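You operate a simulated robot arm through the tools that you are given. There is no shell and no other tool. Be economical: measure what you need, move in short steps, check, and stop when the job is done.

You are at the controls of a simulated two-armed robot. One attempt, no reset.

## Task
Put the black rag on the low desk shelf. Then press the pan stop button two times. Then take the cracked lens and put it on the long table. Keep to this order. Set down upright: cracked lens.

Only the result counts: the job must be done as asked and must still hold three seconds after the hand-in. Knocking over, shifting, dropping, spilling or breaking anything else fails it.

## Robot
Two 7-joint arms with fingered hands on one trunk, on a base that drives. Base frame: it is fixed to the floor where the robot stands at the start and does not move with it; the origin is under the middle of the robot, x ahead of it, y to its left, z up. Readings come in m, degrees, newtons and seconds.
The left shoulder is at the start at [0.024, 0.215, 1.198], the right one opposite. With the tool pointing down near the work surface each hand reaches from about 0.1 to 0.68 m from the robot's upright axis, wherever it stands, measured 20 degrees to its own side. Places, roughly: black rag (8x6x5 cm) [0.6, 0, 0.9]; cracked lens [2.5, -5.25, 1]; long table [3.7, -4, 0.8]; low desk shelf (113x16 cm) [0.68, -0.62, 0.12]; pan stop button [0.7, -0.7, 0.9]. Payload 3.6 kg a hand.
Tool frame (each hand has its own): the origin (TCP) lies between the finger pads and is the grasp point; the fingertips stand 0.022 m ahead of it; z points along the fingers, y is the line along which they close. The gripper opens to 0.132 m. The gripper's body begins 0.06 m behind the TCP. The gripper is a hand of 4 fingers: y runs from the thumb to the fingers, the wrist lies at [0, 0, -0.203] in the tool frame, and closing takes about 1.5 s.
Orientation is told as [roll, pitch, yaw] about the base's x, y, z axes, in that order, counted from this pose: with the fingers straight down and closing along the base's y, the tool's x points along the base's -x, its y along +y and its z along -z.

## Interface
- The arms move only by the tool servo_tool. It takes "left_plan", "right_plan" or both (then of equal length, played together; a hand with none holds still); each is a list of rows, each a list of 7 numbers: the shift along the base's x, y, z in m, then the turn, a rotation vector about the base's x, y, z in degrees, then the finger opening in m, from 0 to 0.132. In form: [[tx, ty, tz, wx, wy, wz, jaw], ...]. A call has 1 to 8 rows; each row shifts and turns the commanded pose from where the row before left it. Rows are played at 5 a second. More than 0.05 m and 8.6 degrees between two rows, or a gripper value outside its range, and nothing of the call is played. A pose out of reach is approached as far as the arm can. The call stops where the force on the tool passes 40 N (or 10 N more than at its start, if that is more) or the arm is blocked; 0.2 s more then pass. The fingers move at their own pace (about 0.108 m/s each) and stop on an object; they squeeze with about 32 N. The grip force told is the motor's: it shows also when the fingers shut on nothing. Time passes only in rows, and 0.2 s behind the last, so rows that do not move let the fingers close. The reply holds the time, the measured pose of the TCP, the force on the tool along the base axes, the opening and the grip force, in the units named above and with some noise, with the torque about the TCP (base axes, N m) and any sound that the robot's microphone picked up.
- Cameras (640 x 400 px; columns grow to the right, rows downward): "scene" is now at [0.1612, -0.0376, 1.1359]; the picture's right is [-0.41, -0.91, 0.00], its down [-0.09, 0.04, -0.99] and it looks along [0.91, -0.41, -0.10] (base axes); focal length 214 px, centre (320, 200). "left" rides on the left gripper at [-0.053, -0.053, -0.084] in its tool frame; the picture's right is [0.71, -0.71, 0.00], its down [0.53, 0.53, -0.67] and it looks along [0.47, 0.47, 0.74] (tool axes); focal length 247 px, centre (320, 200). "right" rides on the right gripper at [0.053, -0.053, -0.084] in its tool frame; the picture's right is [0.71, 0.71, 0.00], its down [-0.53, 0.53, -0.67] and it looks along [-0.47, 0.47, 0.74] (tool axes); focal length 247 px, centre (320, 200). There is no depth. A picture from a camera that has moved, and an enlarged one, comes with that camera's place and axes in the base frame and with its lens.
- capture(camera): a new picture of that camera. The clock stands still meanwhile.
- slide_trunk(by): slides the trunk up (or, below 0, down) by that many m; the arms and the scene camera ride with it, the base frame stays. It gives what a move gives, with no picture.
- base_move(legs): drives the robot by 1 to 6 legs, each [ahead, turn to the left] in m and degrees, along the robot's own axes; the way and the turn of a leg run together, so that a leg with both is an arc; at most 1.5 m and 180 degrees a leg. The arms and the cameras ride along, it lands a little off, and it stops where it bumps. It gives what a move gives.
- hand_shape(shape, hand): the hand has 4 fingers and takes this shape, open, in about a second: jaw (thumb against the fingers, like two jaws); tri (thumb and two fingers); tip (a fingertip pinch); poke (one finger out to press); point (the index stretched); flat (the hand flat); cup (the hand cupped); fist (a fist). The gripper value then closes the fingers along that shape, each until it touches; the sizes above hold for jaw. It gives what a move gives, with no picture.
- turn_head(pan, tilt): turns the head with the scene camera to pan (to the left, within 60 degrees either way) and tilt (down, from -29 to 69), counted from straight ahead of the robot. It gives what a move gives.
- close_up(camera, box): a new picture of the part [left, top, right, bottom] of that camera's present view, enlarged. The clock stands still meanwhile.
- close_job(): hands the job in; it is judged then, once.

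Work in short steps. Places have to be worked out from the pictures, the camera data and where the tool is seen: move nearer, look again, correct. Check each grasp and each placing, and mend what went wrong. You have 165 turns and 118 pictures in all, those below and enlarged ones among them. Open the grippers and draw the arms clear of the work before you hand the job in, unless the task says otherwise; then end with one line.

The tools are called after ">>>" as name(argument=value, ...) on one line, values as JSON. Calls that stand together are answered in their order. servo_tool: Moves the arms, as the interface text tells. Its arguments: {"type":"object","properties":{"left_plan":{"type":"array","items":{"type":"array","items":{"type":"number"}}},"right_plan":{"type":"array","items":{"type":"array","items":{"type":"number"}}}},"required":[]} The other tools are called the same way: slide_trunk (by) slides the trunk up or down; hand_shape (shape, hand) gives the hand a shape; base_move (legs) drives the base; turn_head (pan, tilt) turns the head that bears the scene camera; capture (camera) takes a picture; close_up (camera, box) takes an enlarged picture of a part of a camera's view; close_job () hands the job in.

At the start:

```text
t: 0.0
left_tcp_pos: [0.4189, -0.015, 1.1745]
left_orientation: [0.0, 0.0, -0.1]
left_force: [0.1, -0.4, -0.5]
left_moment: [-0.02, -0.01, 0.0]
left_opening: 0.1317
left_finger_force: 0.1
left_shape: jaw
right_tcp_pos: [0.2989, -0.4456, 1.2215]
right_orientation: [0.0, 0.0, 0.0]
right_force: [0.0, 0.2, 1.1]
right_moment: [-0.01, 0.0, 0.03]
right_opening: 0.1319
right_finger_force: 0.0
right_shape: jaw
trunk travel left (down, up): [-0.475, 0.201]
robot x, y, heading: [0.0006, -0.0015, -0.1]
head pan, tilt: [-24.3, 5.9]
```

scene: 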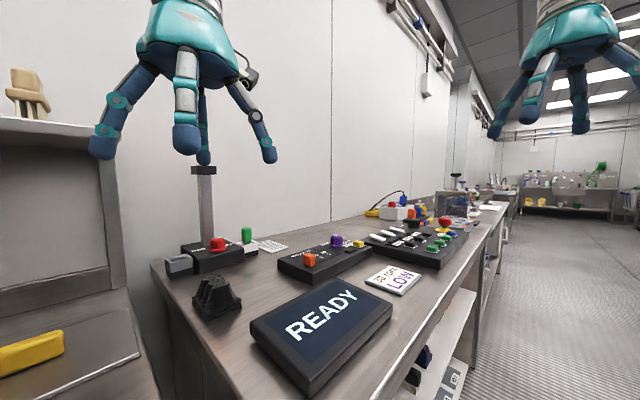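
right: 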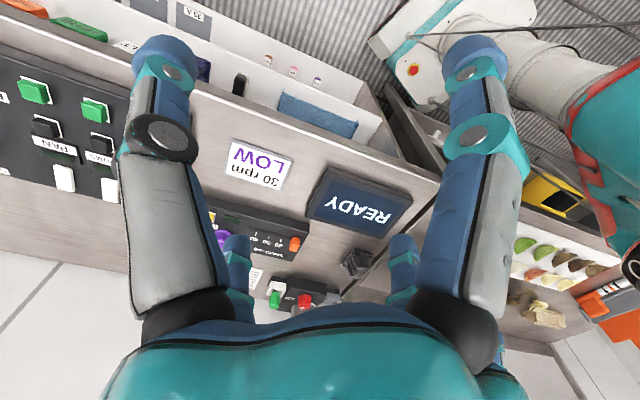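
left: 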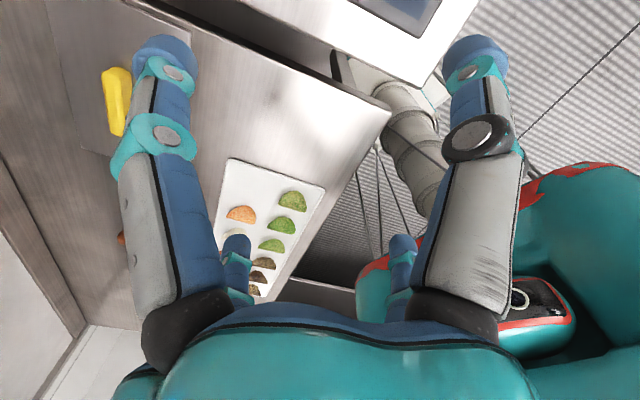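

I start by enlarging the work desk to read the panel labels and see the rag.

>>> close_up(camera="scene", box=[150, 180, 480, 390])

>>> close_up(camera="right", box=[0, 0, 400, 320])

>>> turn_head(pan=-40, tilt=45)

>>> capture(camera="scene")

```text
1.90 times, centred on (315, 285) of scene
camera zoom: at [0.1612, -0.0376, 1.1359], right [-0.41, -0.91, 0.0], down [-0.09, 0.04, -0.99], along [0.91, -0.41, -0.1], focal length 408 px, centre (330, 38)
```

zoom: 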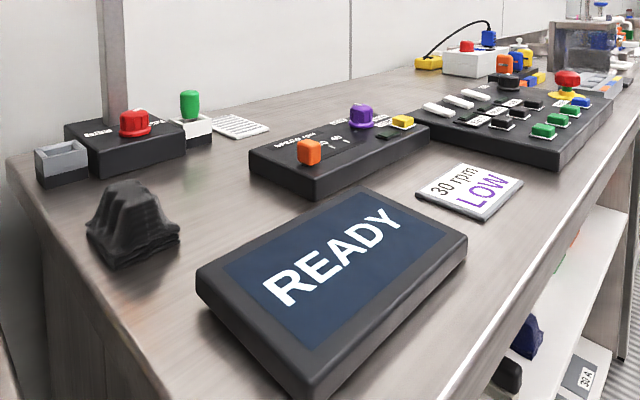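

```text
1.25 times, centred on (200, 160) of right
camera zoom: at [0.2464, -0.4988, 1.3048], right [-0.71, 0.71, 0.0], down [0.53, 0.53, 0.67], along [0.47, 0.47, -0.74], focal length 309 px, centre (470, 250)
```

zoom: 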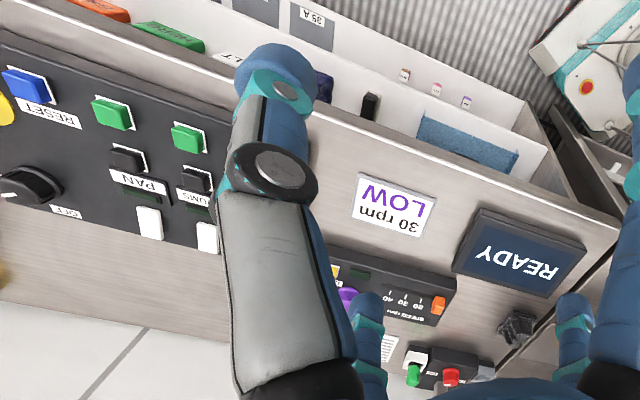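

```text
t: 1.1
left_tcp_pos: [0.4192, -0.0165, 1.1754]
left_orientation: [-0.1, 0.0, 0.0]
left_force: [0.7, 0.1, -0.8]
left_moment: [0.01, 0.03, 0.0]
left_opening: 0.1319
left_finger_force: 0.0
left_shape: jaw
right_tcp_pos: [0.2989, -0.4464, 1.2226]
right_orientation: [-0.1, 0.0, 0.0]
right_force: [0.0, 0.0, -1.0]
right_moment: [0.01, -0.02, -0.03]
right_opening: 0.1319
right_finger_force: 0.0
right_shape: jaw
trunk travel left (down, up): [-0.475, 0.201]
robot x, y, heading: [-0.0001, 0.0007, 0.2]
head pan, tilt: [-40.0, 45.0]
```

```text
112 pictures are left
camera scene: at [0.1396, -0.0521, 1.0744], right [-0.64, -0.77, 0.0], down [-0.54, 0.45, -0.71], along [0.54, -0.45, -0.71], focal length 214 px, centre (320, 200)
```

scene: 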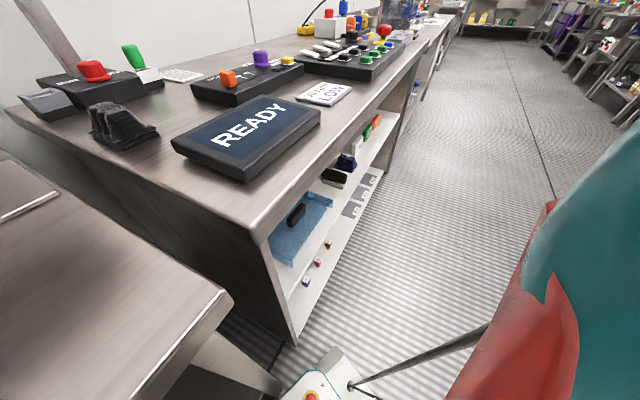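

The rag is at about (0.63, -0.013, 0.90). The desk is turned by about -27°, with the READY box clear of the rag. I turn a little to the right so that the left arm reaches the rag comfortably.

>>> base_move(legs=[[0, -16]])

>>> capture(camera="left")

>>> capture(camera="scene")

```text
t: 2.4
left_tcp_pos: [0.3957, -0.1288, 1.1744]
left_orientation: [-0.1, 0.0, -16.1]
left_force: [0.2, -0.3, 0.5]
left_moment: [0.02, 0.02, -0.01]
left_opening: 0.132
left_finger_force: 0.1
left_shape: jaw
right_tcp_pos: [0.1598, -0.5123, 1.2241]
right_orientation: [0.0, 0.0, -16.1]
right_force: [0.0, 0.3, -0.1]
right_moment: [0.01, 0.02, -0.01]
right_opening: 0.132
right_finger_force: 0.0
right_shape: jaw
trunk travel left (down, up): [-0.475, 0.201]
robot x, y, heading: [-0.0036, 0.0117, -16.0]
head pan, tilt: [-40.0, 45.0]
```

```text
111 pictures are left
camera left: at [0.431, -0.1954, 1.2589], right [-0.88, -0.48, 0.0], down [-0.36, 0.65, 0.67], along [-0.32, 0.58, -0.74], focal length 247 px, centre (320, 200)
```

left: 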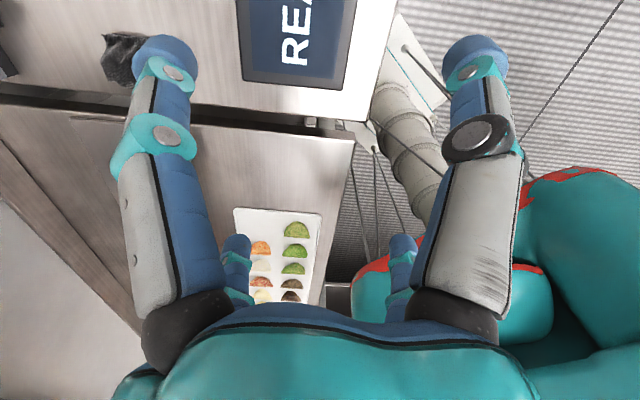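

```text
110 pictures are left
camera scene: at [0.1195, -0.0769, 1.0745], right [-0.83, -0.56, 0.0], down [-0.39, 0.59, -0.71], along [0.39, -0.59, -0.71], focal length 214 px, centre (320, 200)
```

scene: 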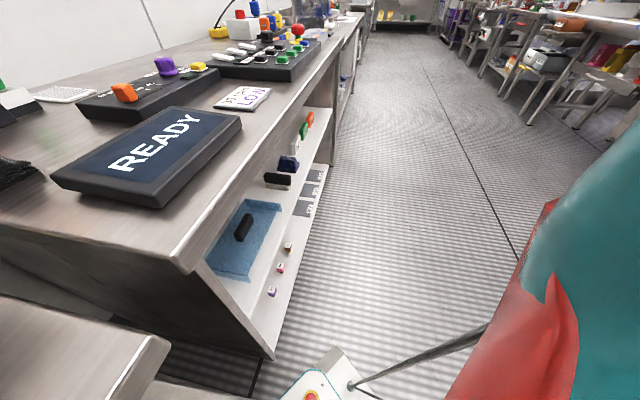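

The rag comes out at (0.622, -0.01). I bring the left hand above it.

>>> servo_tool(left_plan=[[0.038, 0.02, 0, 0, 0, 0, 0.13], [0.038, 0.02, 0, 0, 0, 0, 0.13], [0.038, 0.02, 0, 0, 0, 0, 0.13], [0.038, 0.02, 0, 0, 0, 0, 0.13], [0.038, 0.02, -0.03, 0, 0, 0, 0.13], [0.036, 0.019, -0.03, 0, 0, 0, 0.13], [0, 0, -0.03, 0, 0, 0, 0.13]])

>>> capture(camera="left")

```text
refused: row 5 steps farther than a row can; nothing moved
```

```text
109 pictures are left
camera left: at [0.431, -0.1954, 1.2589], right [-0.88, -0.48, 0.0], down [-0.36, 0.65, 0.67], along [-0.32, 0.58, -0.74], focal length 247 px, centre (320, 200)
```

left: 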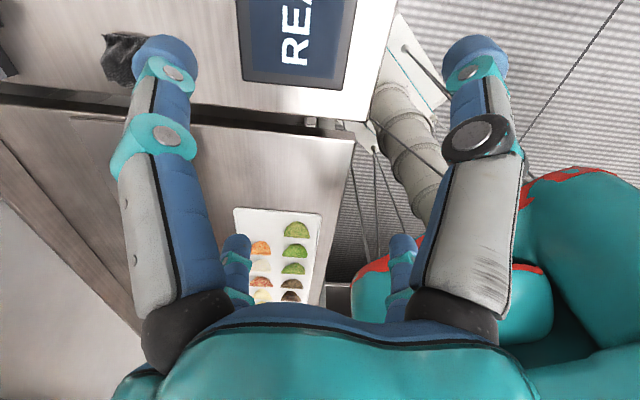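

One row was over the step limit, so I send the same path with shorter steps.

>>> servo_tool(left_plan=[[0.038, 0.02, 0, 0, 0, 0, 0.13], [0.038, 0.02, 0, 0, 0, 0, 0.13], [0.038, 0.02, 0, 0, 0, 0, 0.13], [0.038, 0.02, 0, 0, 0, 0, 0.13], [0.038, 0.02, 0, 0, 0, 0, 0.13], [0.036, 0.019, 0, 0, 0, 0, 0.13], [0, 0, -0.04, 0, 0, 0, 0.13], [0, 0, -0.04, 0, 0, 0, 0.13]])

>>> capture(camera="left")

```text
t: 4.2
left_tcp_pos: [0.6217, -0.0103, 1.0949]
left_orientation: [0.0, 0.1, -16.1]
left_force: [-0.1, -0.6, 0.0]
left_moment: [-0.02, 0.01, -0.01]
left_opening: 0.1303
left_finger_force: 0.1
left_shape: jaw
right_tcp_pos: [0.1597, -0.5115, 1.2223]
right_orientation: [-0.1, 0.1, -16.2]
right_force: [-0.2, -0.1, 0.6]
right_moment: [0.02, 0.0, -0.04]
right_opening: 0.1318
right_finger_force: 0.1
right_shape: jaw
trunk travel left (down, up): [-0.475, 0.201]
robot x, y, heading: [0.0006, 0.0095, -16.3]
head pan, tilt: [-40.0, 45.0]
```

```text
108 pictures are left
camera left: at [0.6579, -0.0763, 1.1781], right [-0.88, -0.48, 0.0], down [-0.36, 0.65, 0.67], along [-0.32, 0.59, -0.74], focal length 247 px, centre (320, 200)
```

left: 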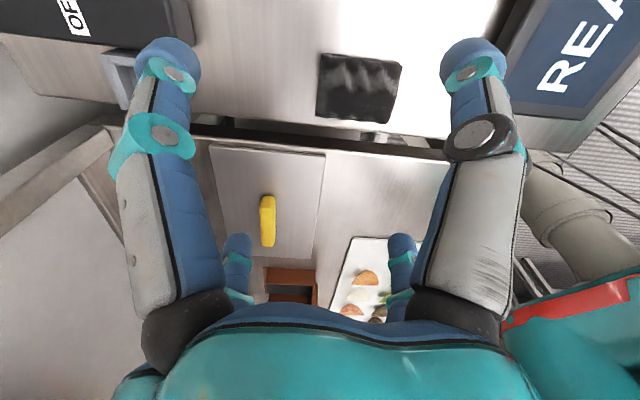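

Comparing the views puts the rag's centre at about (0.585, -0.018, 0.92), so the desk top is near 0.895. I correct the position and go down in steps.

>>> servo_tool(left_plan=[[-0.037, -0.008, 0, 0, 0, 0, 0.132], [0, 0, -0.04, 0, 0, 0, 0.132], [0, 0, -0.04, 0, 0, 0, 0.132], [0, 0, 0, 0, 0, 0, 0.132]])

>>> capture(camera="left")

>>> turn_head(pan=15, tilt=20)

>>> capture(camera="scene")

```text
t: 5.2
left_tcp_pos: [0.5833, -0.0185, 1.014]
left_orientation: [0.0, 0.0, -16.2]
left_force: [-0.1, 0.6, 0.4]
left_moment: [-0.02, 0.0, 0.0]
left_opening: 0.1319
left_finger_force: 0.1
left_shape: jaw
right_tcp_pos: [0.1591, -0.5127, 1.2234]
right_orientation: [-0.1, 0.1, -16.1]
right_force: [-0.1, -0.9, 0.4]
right_moment: [-0.01, -0.02, -0.04]
right_opening: 0.1318
right_finger_force: 0.1
right_shape: jaw
trunk travel left (down, up): [-0.475, 0.201]
robot x, y, heading: [-0.0011, 0.0122, -16.2]
head pan, tilt: [-40.0, 45.0]
```

```text
107 pictures are left
camera left: at [0.6201, -0.0848, 1.0984], right [-0.88, -0.48, 0.0], down [-0.36, 0.65, 0.67], along [-0.32, 0.58, -0.74], focal length 247 px, centre (320, 200)
```

left: 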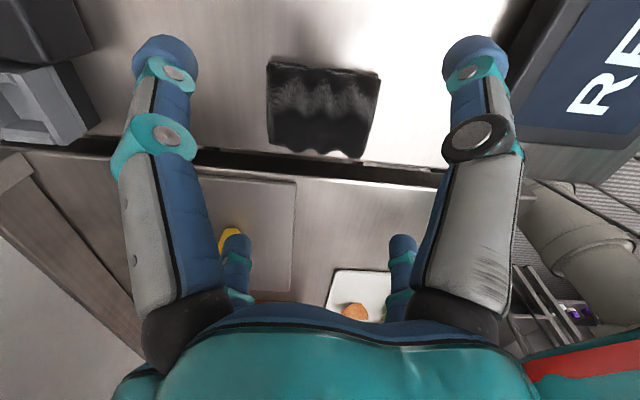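

```text
t: 6.4
left_tcp_pos: [0.5841, -0.0178, 1.0159]
left_orientation: [0.0, -0.1, -16.1]
left_force: [0.0, 0.8, 0.8]
left_moment: [0.0, -0.01, -0.01]
left_opening: 0.132
left_finger_force: 0.0
left_shape: jaw
right_tcp_pos: [0.1595, -0.5116, 1.2233]
right_orientation: [0.0, 0.1, -16.1]
right_force: [0.6, 0.5, -0.3]
right_moment: [0.02, -0.01, 0.02]
right_opening: 0.1317
right_finger_force: 0.0
right_shape: jaw
trunk travel left (down, up): [-0.475, 0.201]
robot x, y, heading: [0.0019, 0.0151, -16.1]
head pan, tilt: [15.0, 20.0]
```

```text
106 pictures are left
camera scene: at [0.1674, -0.0114, 1.1131], right [-0.02, -1.0, 0.0], down [-0.34, 0.01, -0.94], along [0.94, -0.02, -0.34], focal length 214 px, centre (320, 200)
```

scene: 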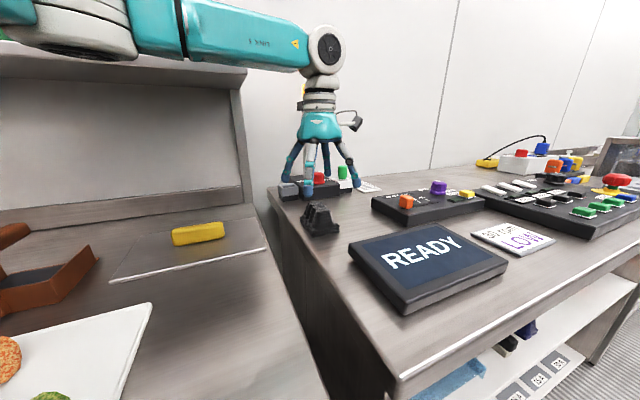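

Rag is centred under the hand in both views. I go down to z≈0.925 and close.

>>> servo_tool(left_plan=[[0, 0, -0.045, 0, 0, 0, 0.132], [0, 0, -0.03, 0, 0, 0, 0.132], [0, 0, -0.015, 0, 0, 0, 0.132], [0, 0, 0, 0, 0, 0, 0.04], [0, 0, 0, 0, 0, 0, 0.02], [0, 0, 0, 0, 0, 0, 0.02], [0, 0, 0, 0, 0, 0, 0.02], [0, 0, 0, 0, 0, 0, 0.02]])

>>> capture(camera="left")

```text
t: 8.2
left_tcp_pos: [0.5831, -0.019, 0.9261]
left_orientation: [0.0, 0.0, -16.1]
left_force: [0.6, -0.4, 1.2]
left_moment: [-0.01, 0.01, -0.05]
left_opening: 0.0611
left_finger_force: 31.9
left_shape: jaw
right_tcp_pos: [0.1609, -0.5115, 1.2233]
right_orientation: [0.0, 0.0, -16.1]
right_force: [0.4, -0.8, -1.0]
right_moment: [0.0, -0.01, -0.02]
right_opening: 0.1318
right_finger_force: 0.0
right_shape: jaw
trunk travel left (down, up): [-0.475, 0.201]
robot x, y, heading: [-0.0004, 0.0085, -16.0]
head pan, tilt: [15.0, 20.0]
```

```text
105 pictures are left
camera left: at [0.6201, -0.0841, 1.0092], right [-0.88, -0.48, 0.0], down [-0.36, 0.65, 0.67], along [-0.32, 0.59, -0.74], focal length 247 px, centre (320, 200)
```

left: 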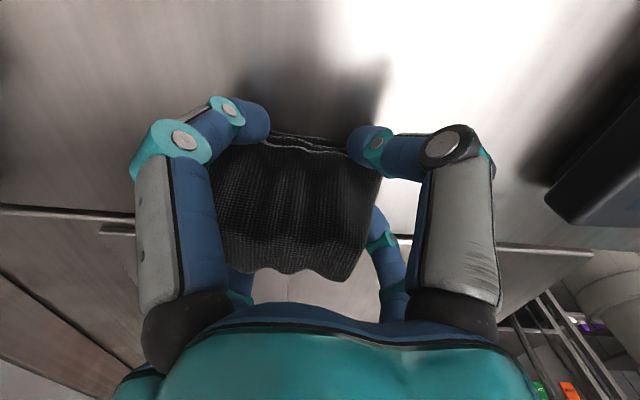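

The rag is gripped (opening 0.061, 32 N). I lift it and draw the hand back toward the trunk.

>>> servo_tool(left_plan=[[0, 0, 0.05, 0, 0, 0, 0.02], [0, 0, 0.05, 0, 0, 0, 0.02], [0, 0, 0.05, 0, 0, 0, 0.02], [0, 0, 0.05, 0, 0, 0, 0.02], [-0.047, 0, 0, 0, 0, 0, 0.02], [-0.047, 0, 0, 0, 0, 0, 0.02], [-0.047, 0, 0, 0, 0, 0, 0.02], [-0.047, 0, 0, 0, 0, 0, 0.02]])

>>> turn_head(pan=-60, tilt=20)

>>> capture(camera="scene")

>>> capture(camera="left")

```text
t: 10.0
left_tcp_pos: [0.3939, -0.0187, 1.1248]
left_orientation: [0.0, -0.1, -16.1]
left_force: [-0.6, 0.6, -0.7]
left_moment: [-0.01, -0.02, -0.02]
left_opening: 0.0601
left_finger_force: 32.1
left_shape: jaw
right_tcp_pos: [0.1603, -0.5127, 1.2223]
right_orientation: [-0.1, 0.0, -16.1]
right_force: [-0.3, -0.1, 0.0]
right_moment: [0.02, 0.01, -0.02]
right_opening: 0.1318
right_finger_force: 0.1
right_shape: jaw
trunk travel left (down, up): [-0.475, 0.201]
robot x, y, heading: [-0.0001, 0.0116, -16.1]
head pan, tilt: [15.0, 20.0]
```

```text
t: 11.5
left_tcp_pos: [0.3959, -0.0197, 1.1252]
left_orientation: [0.0, -0.1, -16.2]
left_force: [-0.2, -0.4, -0.6]
left_moment: [0.0, 0.0, 0.02]
left_opening: 0.0602
left_finger_force: 31.6
left_shape: jaw
right_tcp_pos: [0.1595, -0.5124, 1.2227]
right_orientation: [0.1, 0.1, -16.1]
right_force: [-0.6, -0.3, -0.2]
right_moment: [-0.03, 0.01, 0.04]
right_opening: 0.1318
right_finger_force: 0.0
right_shape: jaw
trunk travel left (down, up): [-0.475, 0.201]
robot x, y, heading: [0.0014, 0.0113, -16.5]
head pan, tilt: [-60.0, 20.0]
```

```text
104 pictures are left
camera scene: at [0.0966, -0.0999, 1.1131], right [-0.97, -0.24, 0.0], down [-0.08, 0.33, -0.94], along [0.23, -0.91, -0.34], focal length 214 px, centre (320, 200)
```

scene: 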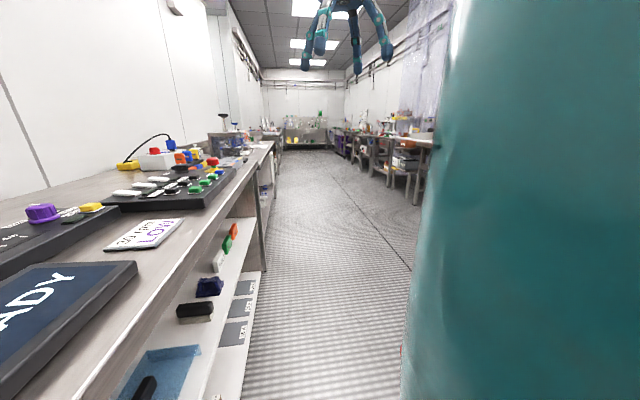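

```text
103 pictures are left
camera left: at [0.4319, -0.0839, 1.2087], right [-0.88, -0.48, 0.0], down [-0.36, 0.65, 0.67], along [-0.32, 0.59, -0.74], focal length 247 px, centre (320, 200)
```

left: 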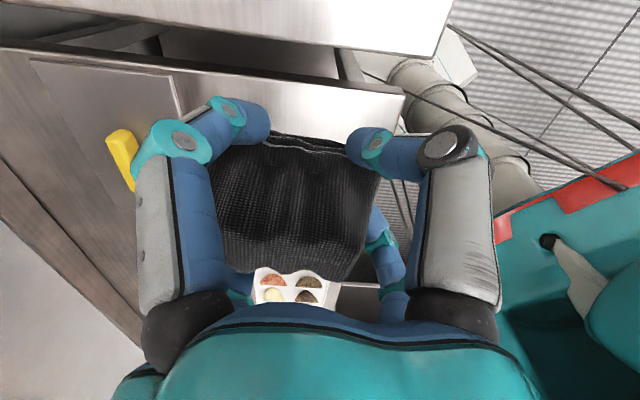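

Corridor to the right is clear. The desk front runs along (0.405, -0.915), about 0.235 m ahead of the origin along its normal (heading 24°). I drive to stand in front of the desk and face it.

>>> base_move(legs=[[0, -66], [0.61, 0], [0, 106]])

>>> turn_head(pan=0, tilt=60)

>>> capture(camera="scene")

```text
t: 12.3
left_tcp_pos: [0.3969, -0.0198, 1.1249]
left_orientation: [-0.1, 0.2, -16.2]
left_force: [-0.7, -0.8, -0.1]
left_moment: [-0.03, 0.0, 0.01]
left_opening: 0.0601
left_finger_force: 31.5
left_shape: jaw
right_tcp_pos: [0.1578, -0.512, 1.2228]
right_orientation: [-0.1, 0.1, -16.2]
right_force: [-0.1, -1.0, -0.8]
right_moment: [-0.01, 0.02, -0.04]
right_opening: 0.1321
right_finger_force: 0.2
right_shape: jaw
trunk travel left (down, up): [-0.475, 0.201]
robot x, y, heading: [-0.0006, 0.0089, -16.5]
head pan, tilt: [-60.0, 20.0]
stopped in leg 1: the robot was blocked; the commanded pose is now the measured one
```

```text
t: 13.6
left_tcp_pos: [0.3952, -0.0193, 1.1254]
left_orientation: [0.1, 0.1, -16.4]
left_force: [-0.5, -0.4, -1.4]
left_moment: [-0.04, 0.02, -0.04]
left_opening: 0.0602
left_finger_force: 31.9
left_shape: jaw
right_tcp_pos: [0.1587, -0.5119, 1.2233]
right_orientation: [0.0, 0.1, -16.2]
right_force: [-0.2, 0.3, -0.1]
right_moment: [0.05, 0.0, -0.01]
right_opening: 0.1321
right_finger_force: 0.1
right_shape: jaw
trunk travel left (down, up): [-0.475, 0.201]
robot x, y, heading: [-0.005, 0.0142, -16.4]
head pan, tilt: [0.0, 60.0]
```

```text
102 pictures are left
camera scene: at [0.1383, -0.0284, 1.0549], right [-0.28, -0.96, 0.0], down [-0.83, 0.24, -0.5], along [0.48, -0.14, -0.87], focal length 214 px, centre (320, 200)
```

scene: 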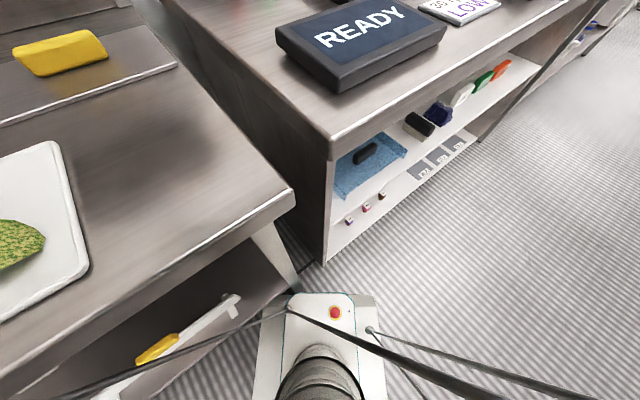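

The base is blocked in the turn; its front corner is near the desk and table corner. I back off a little and try the turn again.

>>> base_move(legs=[[-0.15, 0], [0, -60]])

>>> capture(camera="scene")

```text
t: 17.2
left_tcp_pos: [0.079, -0.2812, 1.1265]
left_orientation: [0.3, 0.1, -67.9]
left_force: [-0.2, 0.2, -0.2]
left_moment: [0.04, 0.01, 0.0]
left_opening: 0.06
left_finger_force: 31.9
left_shape: jaw
right_tcp_pos: [-0.4554, -0.4008, 1.2233]
right_orientation: [0.2, 0.1, -67.8]
right_force: [-0.2, 0.4, -0.3]
right_moment: [0.02, -0.06, 0.01]
right_opening: 0.1319
right_finger_force: 0.0
right_shape: jaw
trunk travel left (down, up): [-0.475, 0.201]
robot x, y, heading: [-0.1068, 0.0639, -68.9]
head pan, tilt: [0.0, 60.0]
stopped in leg 2: the robot was blocked; the commanded pose is now the measured one
```

```text
101 pictures are left
camera scene: at [-0.0565, -0.0696, 1.0548], right [-0.93, -0.36, 0.0], down [-0.31, 0.81, -0.5], along [0.18, -0.46, -0.87], focal length 214 px, centre (320, 200)
```

scene: 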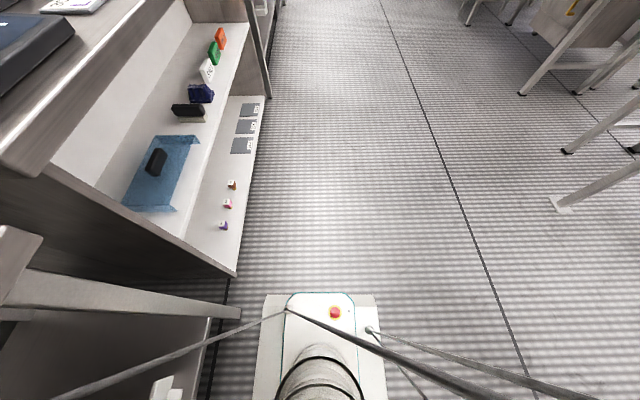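

The path along the desk is now clear (base left edge about 12 cm from the desk). I drive along it, drifting away slightly, then turn to face the desk.

>>> base_move(legs=[[0.25, 0], [0, -14], [0.5, 0]])

>>> base_move(legs=[[0, 107]])

>>> capture(camera="scene")

```text
t: 22.4
left_tcp_pos: [0.1454, -1.0451, 1.126]
left_orientation: [0.0, 0.1, -81.8]
left_force: [0.8, 0.0, -0.7]
left_moment: [0.01, -0.01, -0.01]
left_opening: 0.0599
left_finger_force: 32.2
left_shape: jaw
right_tcp_pos: [-0.4007, -1.0328, 1.2235]
right_orientation: [0.2, 0.0, -81.6]
right_force: [-0.6, -0.2, 0.1]
right_moment: [0.04, 0.02, 0.0]
right_opening: 0.1319
right_finger_force: 0.0
right_shape: jaw
trunk travel left (down, up): [-0.475, 0.201]
robot x, y, heading: [0.0428, -0.667, -82.8]
head pan, tilt: [0.0, 60.0]
```

```text
t: 25.3
left_tcp_pos: [0.4026, -0.8204, 1.1275]
left_orientation: [-0.1, 0.2, -30.2]
left_force: [0.4, 0.2, -0.8]
left_moment: [-0.04, 0.04, -0.03]
left_opening: 0.0593
left_finger_force: 32.1
left_shape: jaw
right_tcp_pos: [0.0537, -1.24, 1.2252]
right_orientation: [0.0, 0.0, -30.2]
right_force: [-0.3, -0.1, -0.9]
right_moment: [0.01, 0.03, -0.01]
right_opening: 0.132
right_finger_force: 0.2
right_shape: jaw
trunk travel left (down, up): [-0.475, 0.201]
robot x, y, heading: [0.0206, -0.6895, -30.7]
head pan, tilt: [0.0, 60.0]
stopped in leg 1: the robot was blocked; the commanded pose is now the measured one
```

```text
100 pictures are left
camera scene: at [0.1465, -0.7642, 1.0547], right [-0.51, -0.86, 0.0], down [-0.75, 0.44, -0.5], along [0.43, -0.25, -0.87], focal length 214 px, centre (320, 200)
```

scene: 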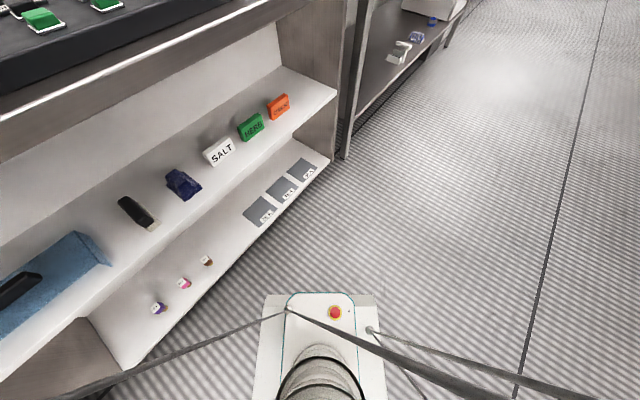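

The front corner still has about 28 cm to the shelf, so something behind blocked the rear. I move forward a bit and finish the turn.

>>> base_move(legs=[[0.1, 0], [0, 54]])

>>> capture(camera="scene")

```text
t: 28.4
left_tcp_pos: [0.4718, -0.5637, 1.1291]
left_orientation: [-0.2, 0.1, 15.1]
left_force: [0.4, 1.2, -0.8]
left_moment: [-0.05, -0.02, 0.02]
left_opening: 0.0589
left_finger_force: 31.3
left_shape: jaw
right_tcp_pos: [0.5246, -1.1076, 1.2265]
right_orientation: [-0.2, 0.1, 15.2]
right_force: [1.2, 0.2, 0.8]
right_moment: [-0.03, 0.0, 0.0]
right_opening: 0.132
right_finger_force: 0.2
right_shape: jaw
trunk travel left (down, up): [-0.475, 0.201]
robot x, y, heading: [0.1175, -0.7756, 15.2]
head pan, tilt: [0.0, 60.0]
stopped in leg 2: the robot was blocked; the commanded pose is now the measured one
```

```text
99 pictures are left
camera scene: at [0.2579, -0.735, 1.0548], right [0.27, -0.96, 0.0], down [-0.83, -0.23, -0.5], along [0.48, 0.13, -0.87], focal length 214 px, centre (320, 200)
```

scene: 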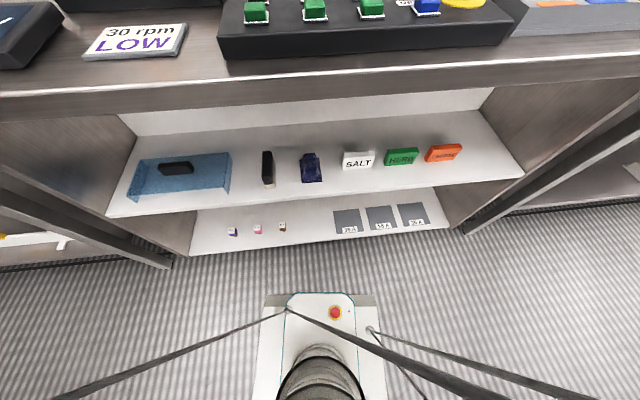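

I stand facing the desk, robot centre about 0.2 m behind the origin along the normal. The upper shelf is at z≈0.55. The low shelf at z≈0.12 has a gap between the figures and plates at about (0.64, -0.59). I draw the left hand back from the desk edge, align its yaw with the desk, then start tilting the fingers forward.

>>> servo_tool(left_plan=[[-0.04, -0.018, 0, 0, 0, 8, 0.02], [-0.04, -0.018, 0, 0, 0, 0, 0.02], [-0.025, -0.011, 0, 0, 0, 0, 0.02], [0, 0, 0, 3.4, -7.7, 0, 0.02], [0, 0, 0, 3.4, -7.7, 0, 0.02], [0, 0, 0, 3.4, -7.7, 0, 0.02]])

>>> capture(camera="scene")

```text
t: 29.8
left_tcp_pos: [0.3652, -0.612, 1.1271]
left_orientation: [0.2, -25.3, 23.0]
left_force: [-0.1, -1.1, -0.8]
left_moment: [-0.01, -0.01, 0.0]
left_opening: 0.0583
left_finger_force: 31.9
left_shape: jaw
right_tcp_pos: [0.5234, -1.1096, 1.2259]
right_orientation: [0.0, 0.1, 15.2]
right_force: [0.6, -0.2, 0.3]
right_moment: [0.01, 0.0, -0.01]
right_opening: 0.1319
right_finger_force: 0.1
right_shape: jaw
trunk travel left (down, up): [-0.475, 0.201]
robot x, y, heading: [0.1197, -0.777, 15.7]
head pan, tilt: [0.0, 60.0]
```

```text
98 pictures are left
camera scene: at [0.2573, -0.7374, 1.0549], right [0.27, -0.96, 0.0], down [-0.83, -0.23, -0.5], along [0.48, 0.13, -0.87], focal length 214 px, centre (320, 200)
```

scene: 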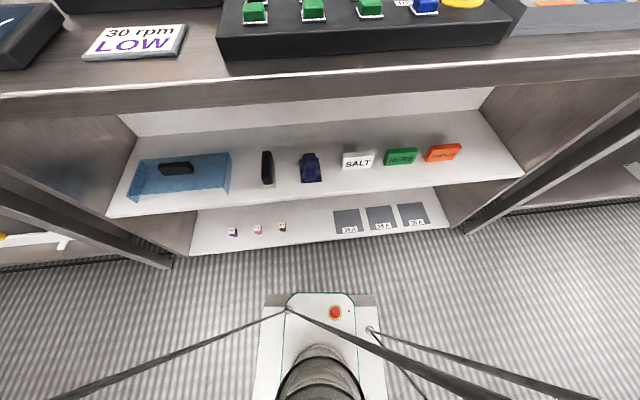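

The hand is clear of the desk edge (about 0.15 m). I lower the trunk in two stages.

>>> slide_trunk(by=-0.25)

>>> slide_trunk(by=-0.22)

>>> turn_head(pan=10, tilt=30)

>>> capture(camera="scene")

>>> capture(camera="left")

```text
t: 32.4
left_tcp_pos: [0.365, -0.6121, 0.8802]
left_orientation: [0.4, -25.3, 23.0]
left_force: [-0.5, -0.7, -0.3]
left_moment: [0.0, 0.0, -0.02]
left_opening: 0.0582
left_finger_force: 32.1
left_shape: jaw
right_tcp_pos: [0.5238, -1.1087, 0.9757]
right_orientation: [0.1, 0.0, 15.1]
right_force: [0.6, 0.2, 0.7]
right_moment: [0.01, -0.05, 0.03]
right_opening: 0.1319
right_finger_force: 0.0
right_shape: jaw
trunk travel left (down, up): [-0.225, 0.451]
robot x, y, heading: [0.1226, -0.7773, 15.6]
head pan, tilt: [0.0, 60.0]
```

```text
t: 33.8
left_tcp_pos: [0.3828, -0.6133, 0.7979]
left_orientation: [-2.5, -34.5, 23.0]
left_force: [0.2, -0.2, -0.2]
left_moment: [-0.01, 0.03, -0.01]
left_opening: 0.0579
left_finger_force: 32.1
left_shape: jaw
right_tcp_pos: [0.5222, -1.108, 0.8542]
right_orientation: [0.0, 0.0, 15.5]
right_force: [-0.1, 0.9, 0.7]
right_moment: [0.0, -0.02, -0.02]
right_opening: 0.1321
right_finger_force: 0.0
right_shape: jaw
trunk travel left (down, up): [-0.105, 0.571]
robot x, y, heading: [0.1177, -0.7758, 15.9]
head pan, tilt: [0.0, 60.0]
stopped: the arm was blocked; the commanded pose is now the measured one
```

```text
t: 34.7
left_tcp_pos: [0.3826, -0.6145, 0.7975]
left_orientation: [-2.4, -34.2, 22.7]
left_force: [0.2, 0.8, 0.5]
left_moment: [0.01, -0.01, -0.02]
left_opening: 0.0582
left_finger_force: 31.7
left_shape: jaw
right_tcp_pos: [0.5229, -1.1069, 0.8571]
right_orientation: [0.0, 0.1, 15.6]
right_force: [0.2, 0.4, -0.2]
right_moment: [-0.02, 0.03, 0.04]
right_opening: 0.1322
right_finger_force: 0.0
right_shape: jaw
trunk travel left (down, up): [-0.105, 0.571]
robot x, y, heading: [0.12, -0.774, 16.3]
head pan, tilt: [10.0, 30.0]
```

```text
97 pictures are left
camera scene: at [0.2768, -0.7138, 0.7148], right [0.44, -0.9, 0.0], down [-0.45, -0.22, -0.87], along [0.78, 0.38, -0.5], focal length 214 px, centre (320, 200)
```

scene: 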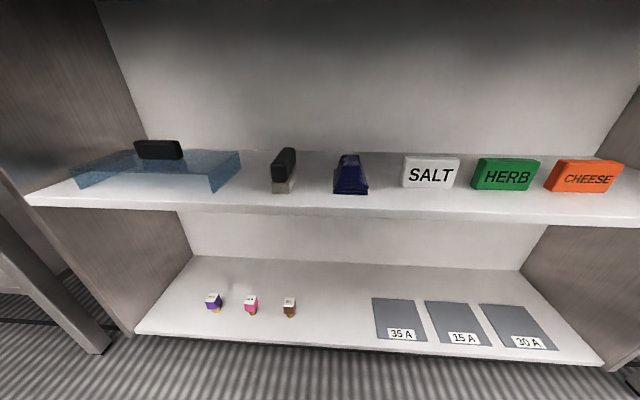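

```text
96 pictures are left
camera left: at [0.3979, -0.6612, 0.8982], right [-0.28, -0.88, -0.37], down [-0.95, 0.2, 0.24], along [-0.13, 0.42, -0.9], focal length 247 px, centre (320, 200)
```

left: 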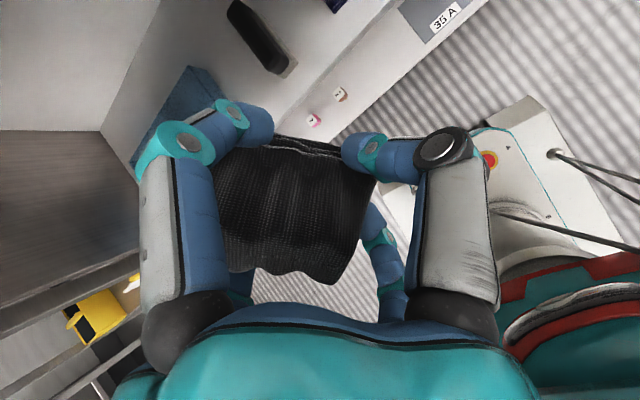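

The left arm was blocked partway. I look at where its elbow is.

>>> turn_head(pan=55, tilt=0)

>>> capture(camera="scene")

```text
t: 35.8
left_tcp_pos: [0.3836, -0.6129, 0.7976]
left_orientation: [-2.5, -34.3, 22.7]
left_force: [0.2, -0.9, -0.6]
left_moment: [-0.01, 0.01, -0.01]
left_opening: 0.0581
left_finger_force: 32.2
left_shape: jaw
right_tcp_pos: [0.5227, -1.1084, 0.8573]
right_orientation: [0.0, 0.0, 15.4]
right_force: [0.5, -0.8, 0.4]
right_moment: [-0.01, 0.04, 0.0]
right_opening: 0.1321
right_finger_force: 0.1
right_shape: jaw
trunk travel left (down, up): [-0.105, 0.571]
robot x, y, heading: [0.1186, -0.7734, 15.9]
head pan, tilt: [55.0, 0.0]
```

```text
95 pictures are left
camera scene: at [0.2248, -0.6684, 0.7631], right [0.94, -0.33, 0.0], down [0.01, 0.0, -1.0], along [0.33, 0.94, 0.0], focal length 214 px, centre (320, 200)
```

scene: 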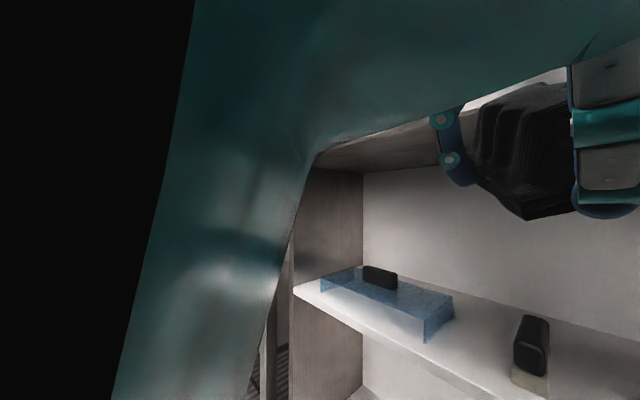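

I need a clearer look at this arm from a steeper angle.

>>> turn_head(pan=60, tilt=50)

>>> capture(camera="scene")

>>> capture(camera="right")

```text
t: 37.0
left_tcp_pos: [0.3839, -0.6156, 0.7965]
left_orientation: [-2.6, -34.3, 22.8]
left_force: [-0.5, -0.6, 0.0]
left_moment: [-0.01, 0.02, 0.0]
left_opening: 0.0582
left_finger_force: 32.2
left_shape: jaw
right_tcp_pos: [0.5234, -1.1086, 0.8566]
right_orientation: [0.1, 0.0, 15.5]
right_force: [0.2, 0.6, 0.0]
right_moment: [-0.01, 0.01, 0.01]
right_opening: 0.1318
right_finger_force: 0.0
right_shape: jaw
trunk travel left (down, up): [-0.105, 0.571]
robot x, y, heading: [0.1169, -0.7737, 15.7]
head pan, tilt: [60.0, 50.0]
```

```text
94 pictures are left
camera scene: at [0.2148, -0.6786, 0.6852], right [0.97, -0.24, 0.0], down [-0.18, -0.74, -0.65], along [0.16, 0.63, -0.76], focal length 214 px, centre (320, 200)
```

scene: 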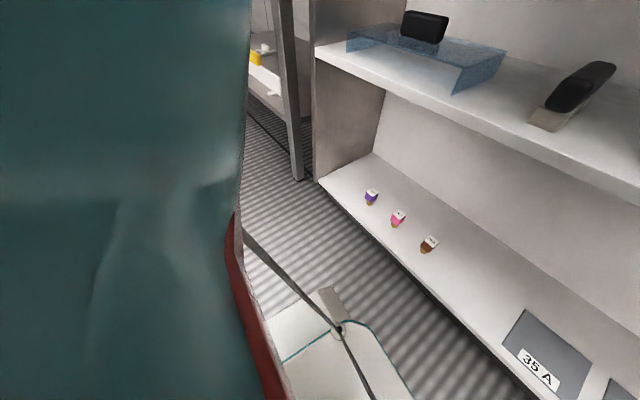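

```text
93 pictures are left
camera right: at [0.4867, -1.1719, 0.9405], right [-0.87, 0.49, 0.0], down [0.37, 0.65, 0.67], along [0.33, 0.58, -0.74], focal length 247 px, centre (320, 200)
```

right: 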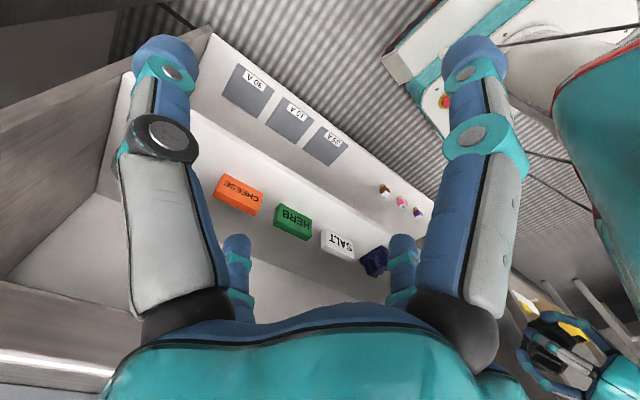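

What blocked was likely the elbow, behind the robot; the teal shape is my own trunk. Lowering the hand relative to the trunk should bring the elbow in, so I do that with small steps.

>>> servo_tool(left_plan=[[0, 0, 0.02, 0, 0, 0, 0.02], [0.01, 0.005, -0.03, 0, 0, 0, 0.02], [0.01, 0.005, -0.04, 0, 0, 0, 0.02], [0, 0, -0.045, 0, 0, 0, 0.02], [0, 0, -0.045, 0, 0, 0, 0.02], [0, 0, -0.045, 0, 0, 0, 0.02], [0, 0, 0, 0, 0, 0, 0.02]])

```text
t: 38.1
left_tcp_pos: [0.4398, -0.6255, 0.7972]
left_orientation: [-4.7, -44.9, 20.2]
left_force: [-0.3, 0.7, -0.4]
left_moment: [0.0, 0.02, 0.03]
left_opening: 0.0576
left_finger_force: 31.7
left_shape: jaw
left hand out of reach, approached as far as the arm can: row 2, 3, 4, 5
right_tcp_pos: [0.5251, -1.1159, 0.8512]
right_orientation: [0.7, 0.2, 15.4]
right_force: [0.1, -0.1, -0.2]
right_moment: [0.02, 0.03, -0.02]
right_opening: 0.1319
right_finger_force: 0.1
right_shape: jaw
trunk travel left (down, up): [-0.105, 0.571]
robot x, y, heading: [0.1177, -0.7738, 15.6]
head pan, tilt: [60.0, 50.0]
stopped in row 5 (left hand): the arm was blocked; the commanded pose is now the measured one
```

The fold is too tight with the tilted tool. I raise the trunk again, bring the tool back to vertical, and will lower the hand relative to the shoulder before lowering the trunk.

>>> slide_trunk(by=0.27)

>>> servo_tool(left_plan=[[-0.02, -0.01, 0, -2, 8, 1, 0.02], [-0.02, -0.01, 0, -2, 8, 1, 0.02], [-0.015, -0.006, 0, -2, 8, 0, 0.02], [0, 0, 0, -1, 8, 0, 0.02], [0, 0, 0, 0, 6, 0, 0.02], [0, 0, 0, 0, 0, 0, 0.02]])

```text
t: 39.1
left_tcp_pos: [0.4355, -0.6154, 0.8567]
left_orientation: [-4.3, -42.6, 19.7]
left_force: [-18.2, -6.4, 4.9]
left_moment: [0.21, -0.39, 0.28]
left_opening: 0.0531
left_finger_force: 31.6
left_shape: jaw
right_tcp_pos: [0.5245, -1.1087, 0.928]
right_orientation: [0.0, -0.1, 15.4]
right_force: [1.1, 0.0, -0.3]
right_moment: [0.0, -0.01, 0.02]
right_opening: 0.1324
right_finger_force: 0.1
right_shape: jaw
trunk travel left (down, up): [-0.174, 0.502]
robot x, y, heading: [0.1186, -0.773, 15.6]
head pan, tilt: [60.0, 50.0]
stopped: the force on the tool passed its limit at 42 N (the readings are from after the stop); the commanded pose is now the measured one
```

```text
t: 40.5
left_tcp_pos: [0.3835, -0.6388, 0.8565]
left_orientation: [2.8, -4.4, 19.6]
left_force: [-0.4, -0.8, 0.4]
left_moment: [0.02, 0.0, -0.02]
left_opening: 0.0526
left_finger_force: 32.0
left_shape: jaw
right_tcp_pos: [0.5273, -1.1081, 0.9271]
right_orientation: [0.2, 0.0, 15.5]
right_force: [1.0, 0.2, -0.6]
right_moment: [0.0, -0.03, -0.02]
right_opening: 0.1319
right_finger_force: 0.1
right_shape: jaw
trunk travel left (down, up): [-0.174, 0.502]
robot x, y, heading: [0.1232, -0.7726, 15.6]
head pan, tilt: [60.0, 50.0]
```

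The rag brushed the desk's underside. The tool is vertical again now and free of force. I check the grip, then lower the hand with the arm alone.

>>> capture(camera="left")

>>> servo_tool(left_plan=[[0, 0, -0.03, 0, 0, 0, 0.02], [0, 0, -0.04, 0, 0, 0, 0.02], [0, 0, -0.04, 0, 0, 0, 0.02], [0, 0, -0.04, 0, 0, 0, 0.02], [0, 0, 0, 0, 0, 0, 0.02]])

```text
92 pictures are left
camera left: at [0.4462, -0.6774, 0.9403], right [-0.42, -0.9, -0.09], down [-0.71, 0.27, 0.65], along [-0.56, 0.34, -0.75], focal length 247 px, centre (320, 200)
```

left: 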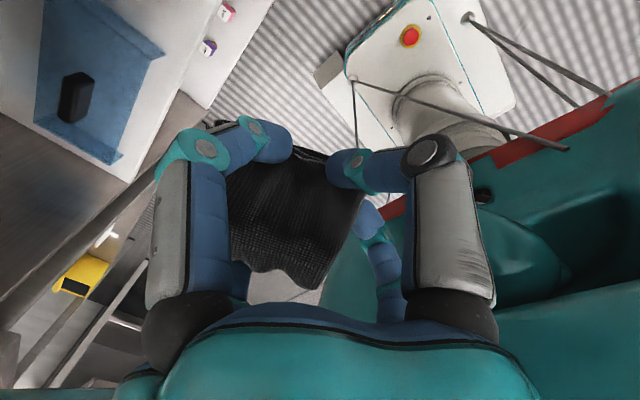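

```text
t: 41.5
left_tcp_pos: [0.409, -0.6494, 0.7601]
left_orientation: [2.0, -16.0, 16.8]
left_force: [0.4, 0.3, -0.3]
left_moment: [-0.01, 0.02, 0.01]
left_opening: 0.0521
left_finger_force: 31.8
left_shape: jaw
right_tcp_pos: [0.5236, -1.1142, 0.9236]
right_orientation: [0.5, -0.1, 15.3]
right_force: [-0.7, -0.3, 0.4]
right_moment: [0.02, -0.02, 0.0]
right_opening: 0.1322
right_finger_force: 0.1
right_shape: jaw
trunk travel left (down, up): [-0.174, 0.502]
robot x, y, heading: [0.121, -0.7732, 15.4]
head pan, tilt: [60.0, 50.0]
stopped in row 5 (left hand): the arm was blocked; the commanded pose is now the measured one
```

Blocked again. To see what the elbow meets, I turn the right hand's camera toward the left arm.

>>> servo_tool(right_plan=[[-0.02, 0, 0.02, 0, 0, 8, 0.13], [-0.02, 0, 0.02, 0, 0, 8, 0.13], [0, 0, 0, 0, 0, 8, 0.13], [0, 0, 0, 0, 0, 8, 0.13], [0, 0, 0, 0, 0, 8, 0.13], [0, 0, 0, 7, 4, 0, 0.13], [0, 0, 0, 7, 4, 0, 0.13], [0, 0, 0, 7, 4, 0, 0.13]])

>>> capture(camera="right")

```text
t: 43.4
left_tcp_pos: [0.409, -0.6504, 0.7606]
left_orientation: [2.1, -15.8, 16.9]
left_force: [-0.7, -0.7, -0.9]
left_moment: [-0.03, -0.01, -0.01]
left_opening: 0.0522
left_finger_force: 31.7
left_shape: jaw
right_tcp_pos: [0.4842, -1.1151, 0.9651]
right_orientation: [22.4, -10.8, 53.3]
right_force: [0.4, -0.3, 0.4]
right_moment: [-0.02, -0.04, 0.0]
right_opening: 0.1301
right_finger_force: 0.1
right_shape: jaw
trunk travel left (down, up): [-0.174, 0.502]
robot x, y, heading: [0.118, -0.7735, 15.6]
head pan, tilt: [60.0, 50.0]
```

```text
91 pictures are left
camera right: at [0.5122, -1.2116, 1.0112], right [-0.97, -0.21, 0.13], down [0.03, 0.43, 0.9], along [-0.24, 0.88, -0.41], focal length 247 px, centre (320, 200)
```

right: 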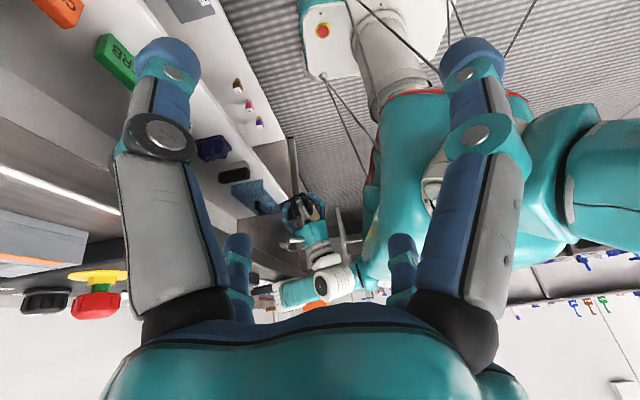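

>>> close_up(camera="right", box=[230, 150, 430, 320])

```text
2.35 times, centred on (330, 235) of right
camera zoom: at [0.5122, -1.2116, 1.0112], right [-0.97, -0.21, 0.13], down [0.03, 0.43, 0.9], along [-0.24, 0.88, -0.41], focal length 581 px, centre (296, 118)
```

zoom: 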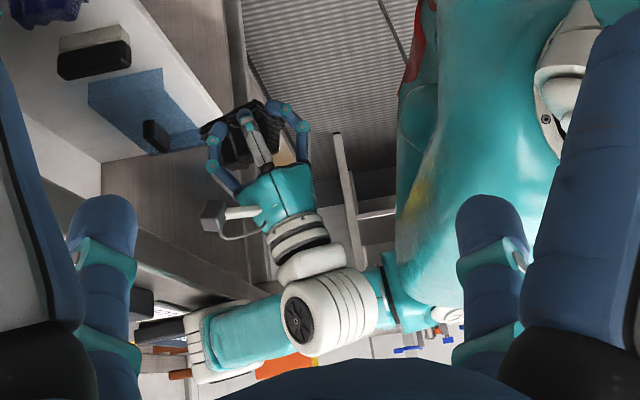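

The left elbow points forward over the desk, and that is what pushes on the desk top. I raise the trunk right away and check whether anything on the desk moved.

>>> slide_trunk(by=0.3)

>>> turn_head(pan=30, tilt=40)

>>> capture(camera="scene")

```text
t: 46.4
left_tcp_pos: [0.4096, -0.6444, 1.0557]
left_orientation: [1.6, -14.7, 17.2]
left_force: [-0.2, -0.4, -0.6]
left_moment: [0.02, -0.01, 0.0]
left_opening: 0.0522
left_finger_force: 32.1
left_shape: jaw
right_tcp_pos: [0.487, -1.108, 1.2673]
right_orientation: [22.1, -10.2, 53.4]
right_force: [0.1, 0.1, 0.8]
right_moment: [0.02, -0.01, 0.01]
right_opening: 0.1302
right_finger_force: 0.0
right_shape: jaw
trunk travel left (down, up): [-0.474, 0.202]
robot x, y, heading: [0.1184, -0.7752, 15.4]
head pan, tilt: [60.0, 50.0]
```

```text
t: 47.3
left_tcp_pos: [0.4087, -0.6446, 1.0568]
left_orientation: [1.7, -14.9, 17.2]
left_force: [-0.4, 0.5, -0.4]
left_moment: [0.04, 0.01, -0.01]
left_opening: 0.0522
left_finger_force: 31.9
left_shape: jaw
right_tcp_pos: [0.4868, -1.1075, 1.2672]
right_orientation: [22.1, -10.2, 53.4]
right_force: [-0.7, 0.2, 0.5]
right_moment: [0.01, -0.01, 0.02]
right_opening: 0.1302
right_finger_force: 0.2
right_shape: jaw
trunk travel left (down, up): [-0.474, 0.202]
robot x, y, heading: [0.1217, -0.7761, 15.3]
head pan, tilt: [30.0, 40.0]
```

```text
89 pictures are left
camera scene: at [0.2548, -0.693, 1.0807], right [0.71, -0.7, 0.0], down [-0.45, -0.46, -0.77], along [0.54, 0.55, -0.64], focal length 214 px, centre (320, 200)
```

scene: 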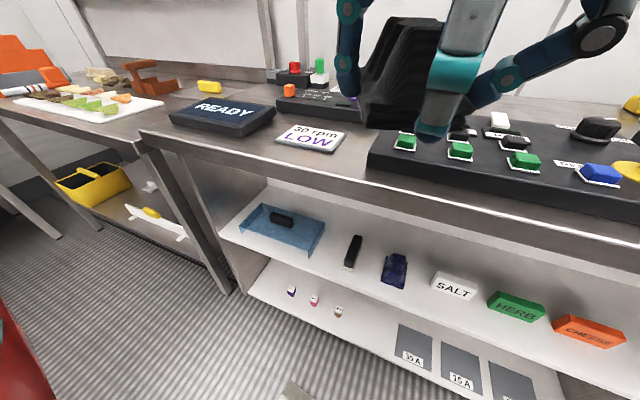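

The desk looks unchanged, so I'll compare it exactly later. New plan: with the trunk high, I first stretch the arm downward in front of the desk so the elbow straightens, and lower the trunk only after that.

>>> servo_tool(left_plan=[[-0.02, 0.012, 0, -3, 6.8, 0, 0.02], [-0.017, 0.011, 0, -3, 6.8, 4, 0.02], [0, 0, -0.045, 0, 0, 0, 0.02], [0, 0, -0.045, 0, 0, 0, 0.02], [0, 0, -0.045, 0, 0, 0, 0.02]])

>>> turn_head(pan=0, tilt=60)

>>> capture(camera="scene")

>>> capture(camera="right")

```text
t: 48.5
left_tcp_pos: [0.3735, -0.6217, 0.9203]
left_orientation: [0.2, 0.0, 21.3]
left_force: [0.0, -0.1, 0.2]
left_moment: [0.0, -0.01, -0.01]
left_opening: 0.0523
left_finger_force: 31.8
left_shape: jaw
right_tcp_pos: [0.4874, -1.1063, 1.2682]
right_orientation: [22.1, -10.2, 53.4]
right_force: [0.2, -0.6, 0.5]
right_moment: [-0.01, 0.03, -0.03]
right_opening: 0.1303
right_finger_force: 0.1
right_shape: jaw
trunk travel left (down, up): [-0.474, 0.202]
robot x, y, heading: [0.1208, -0.7756, 15.5]
head pan, tilt: [30.0, 40.0]
```

```text
t: 49.5
left_tcp_pos: [0.3726, -0.6215, 0.9213]
left_orientation: [0.3, -0.1, 21.4]
left_force: [-0.2, -0.2, -1.1]
left_moment: [0.0, 0.02, 0.01]
left_opening: 0.0523
left_finger_force: 32.1
left_shape: jaw
right_tcp_pos: [0.4868, -1.1083, 1.2665]
right_orientation: [22.0, -10.2, 53.4]
right_force: [0.7, -0.4, 0.5]
right_moment: [0.0, 0.0, -0.01]
right_opening: 0.1302
right_finger_force: 0.1
right_shape: jaw
trunk travel left (down, up): [-0.474, 0.202]
robot x, y, heading: [0.124, -0.776, 15.8]
head pan, tilt: [0.0, 60.0]
```

```text
88 pictures are left
camera scene: at [0.2595, -0.7358, 1.054], right [0.27, -0.96, 0.0], down [-0.83, -0.23, -0.5], along [0.48, 0.13, -0.87], focal length 214 px, centre (320, 200)
```

scene: 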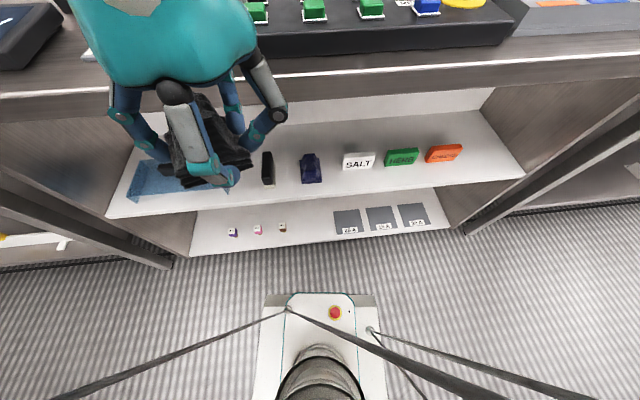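

```text
87 pictures are left
camera right: at [0.515, -1.2044, 1.3139], right [-0.97, -0.21, 0.14], down [0.03, 0.44, 0.9], along [-0.24, 0.87, -0.42], focal length 247 px, centre (320, 200)
```

right: 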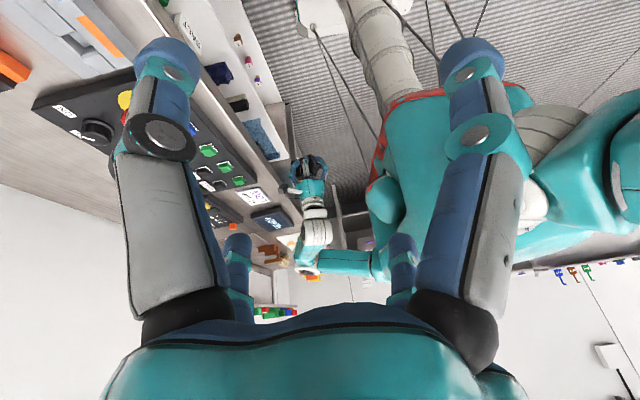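

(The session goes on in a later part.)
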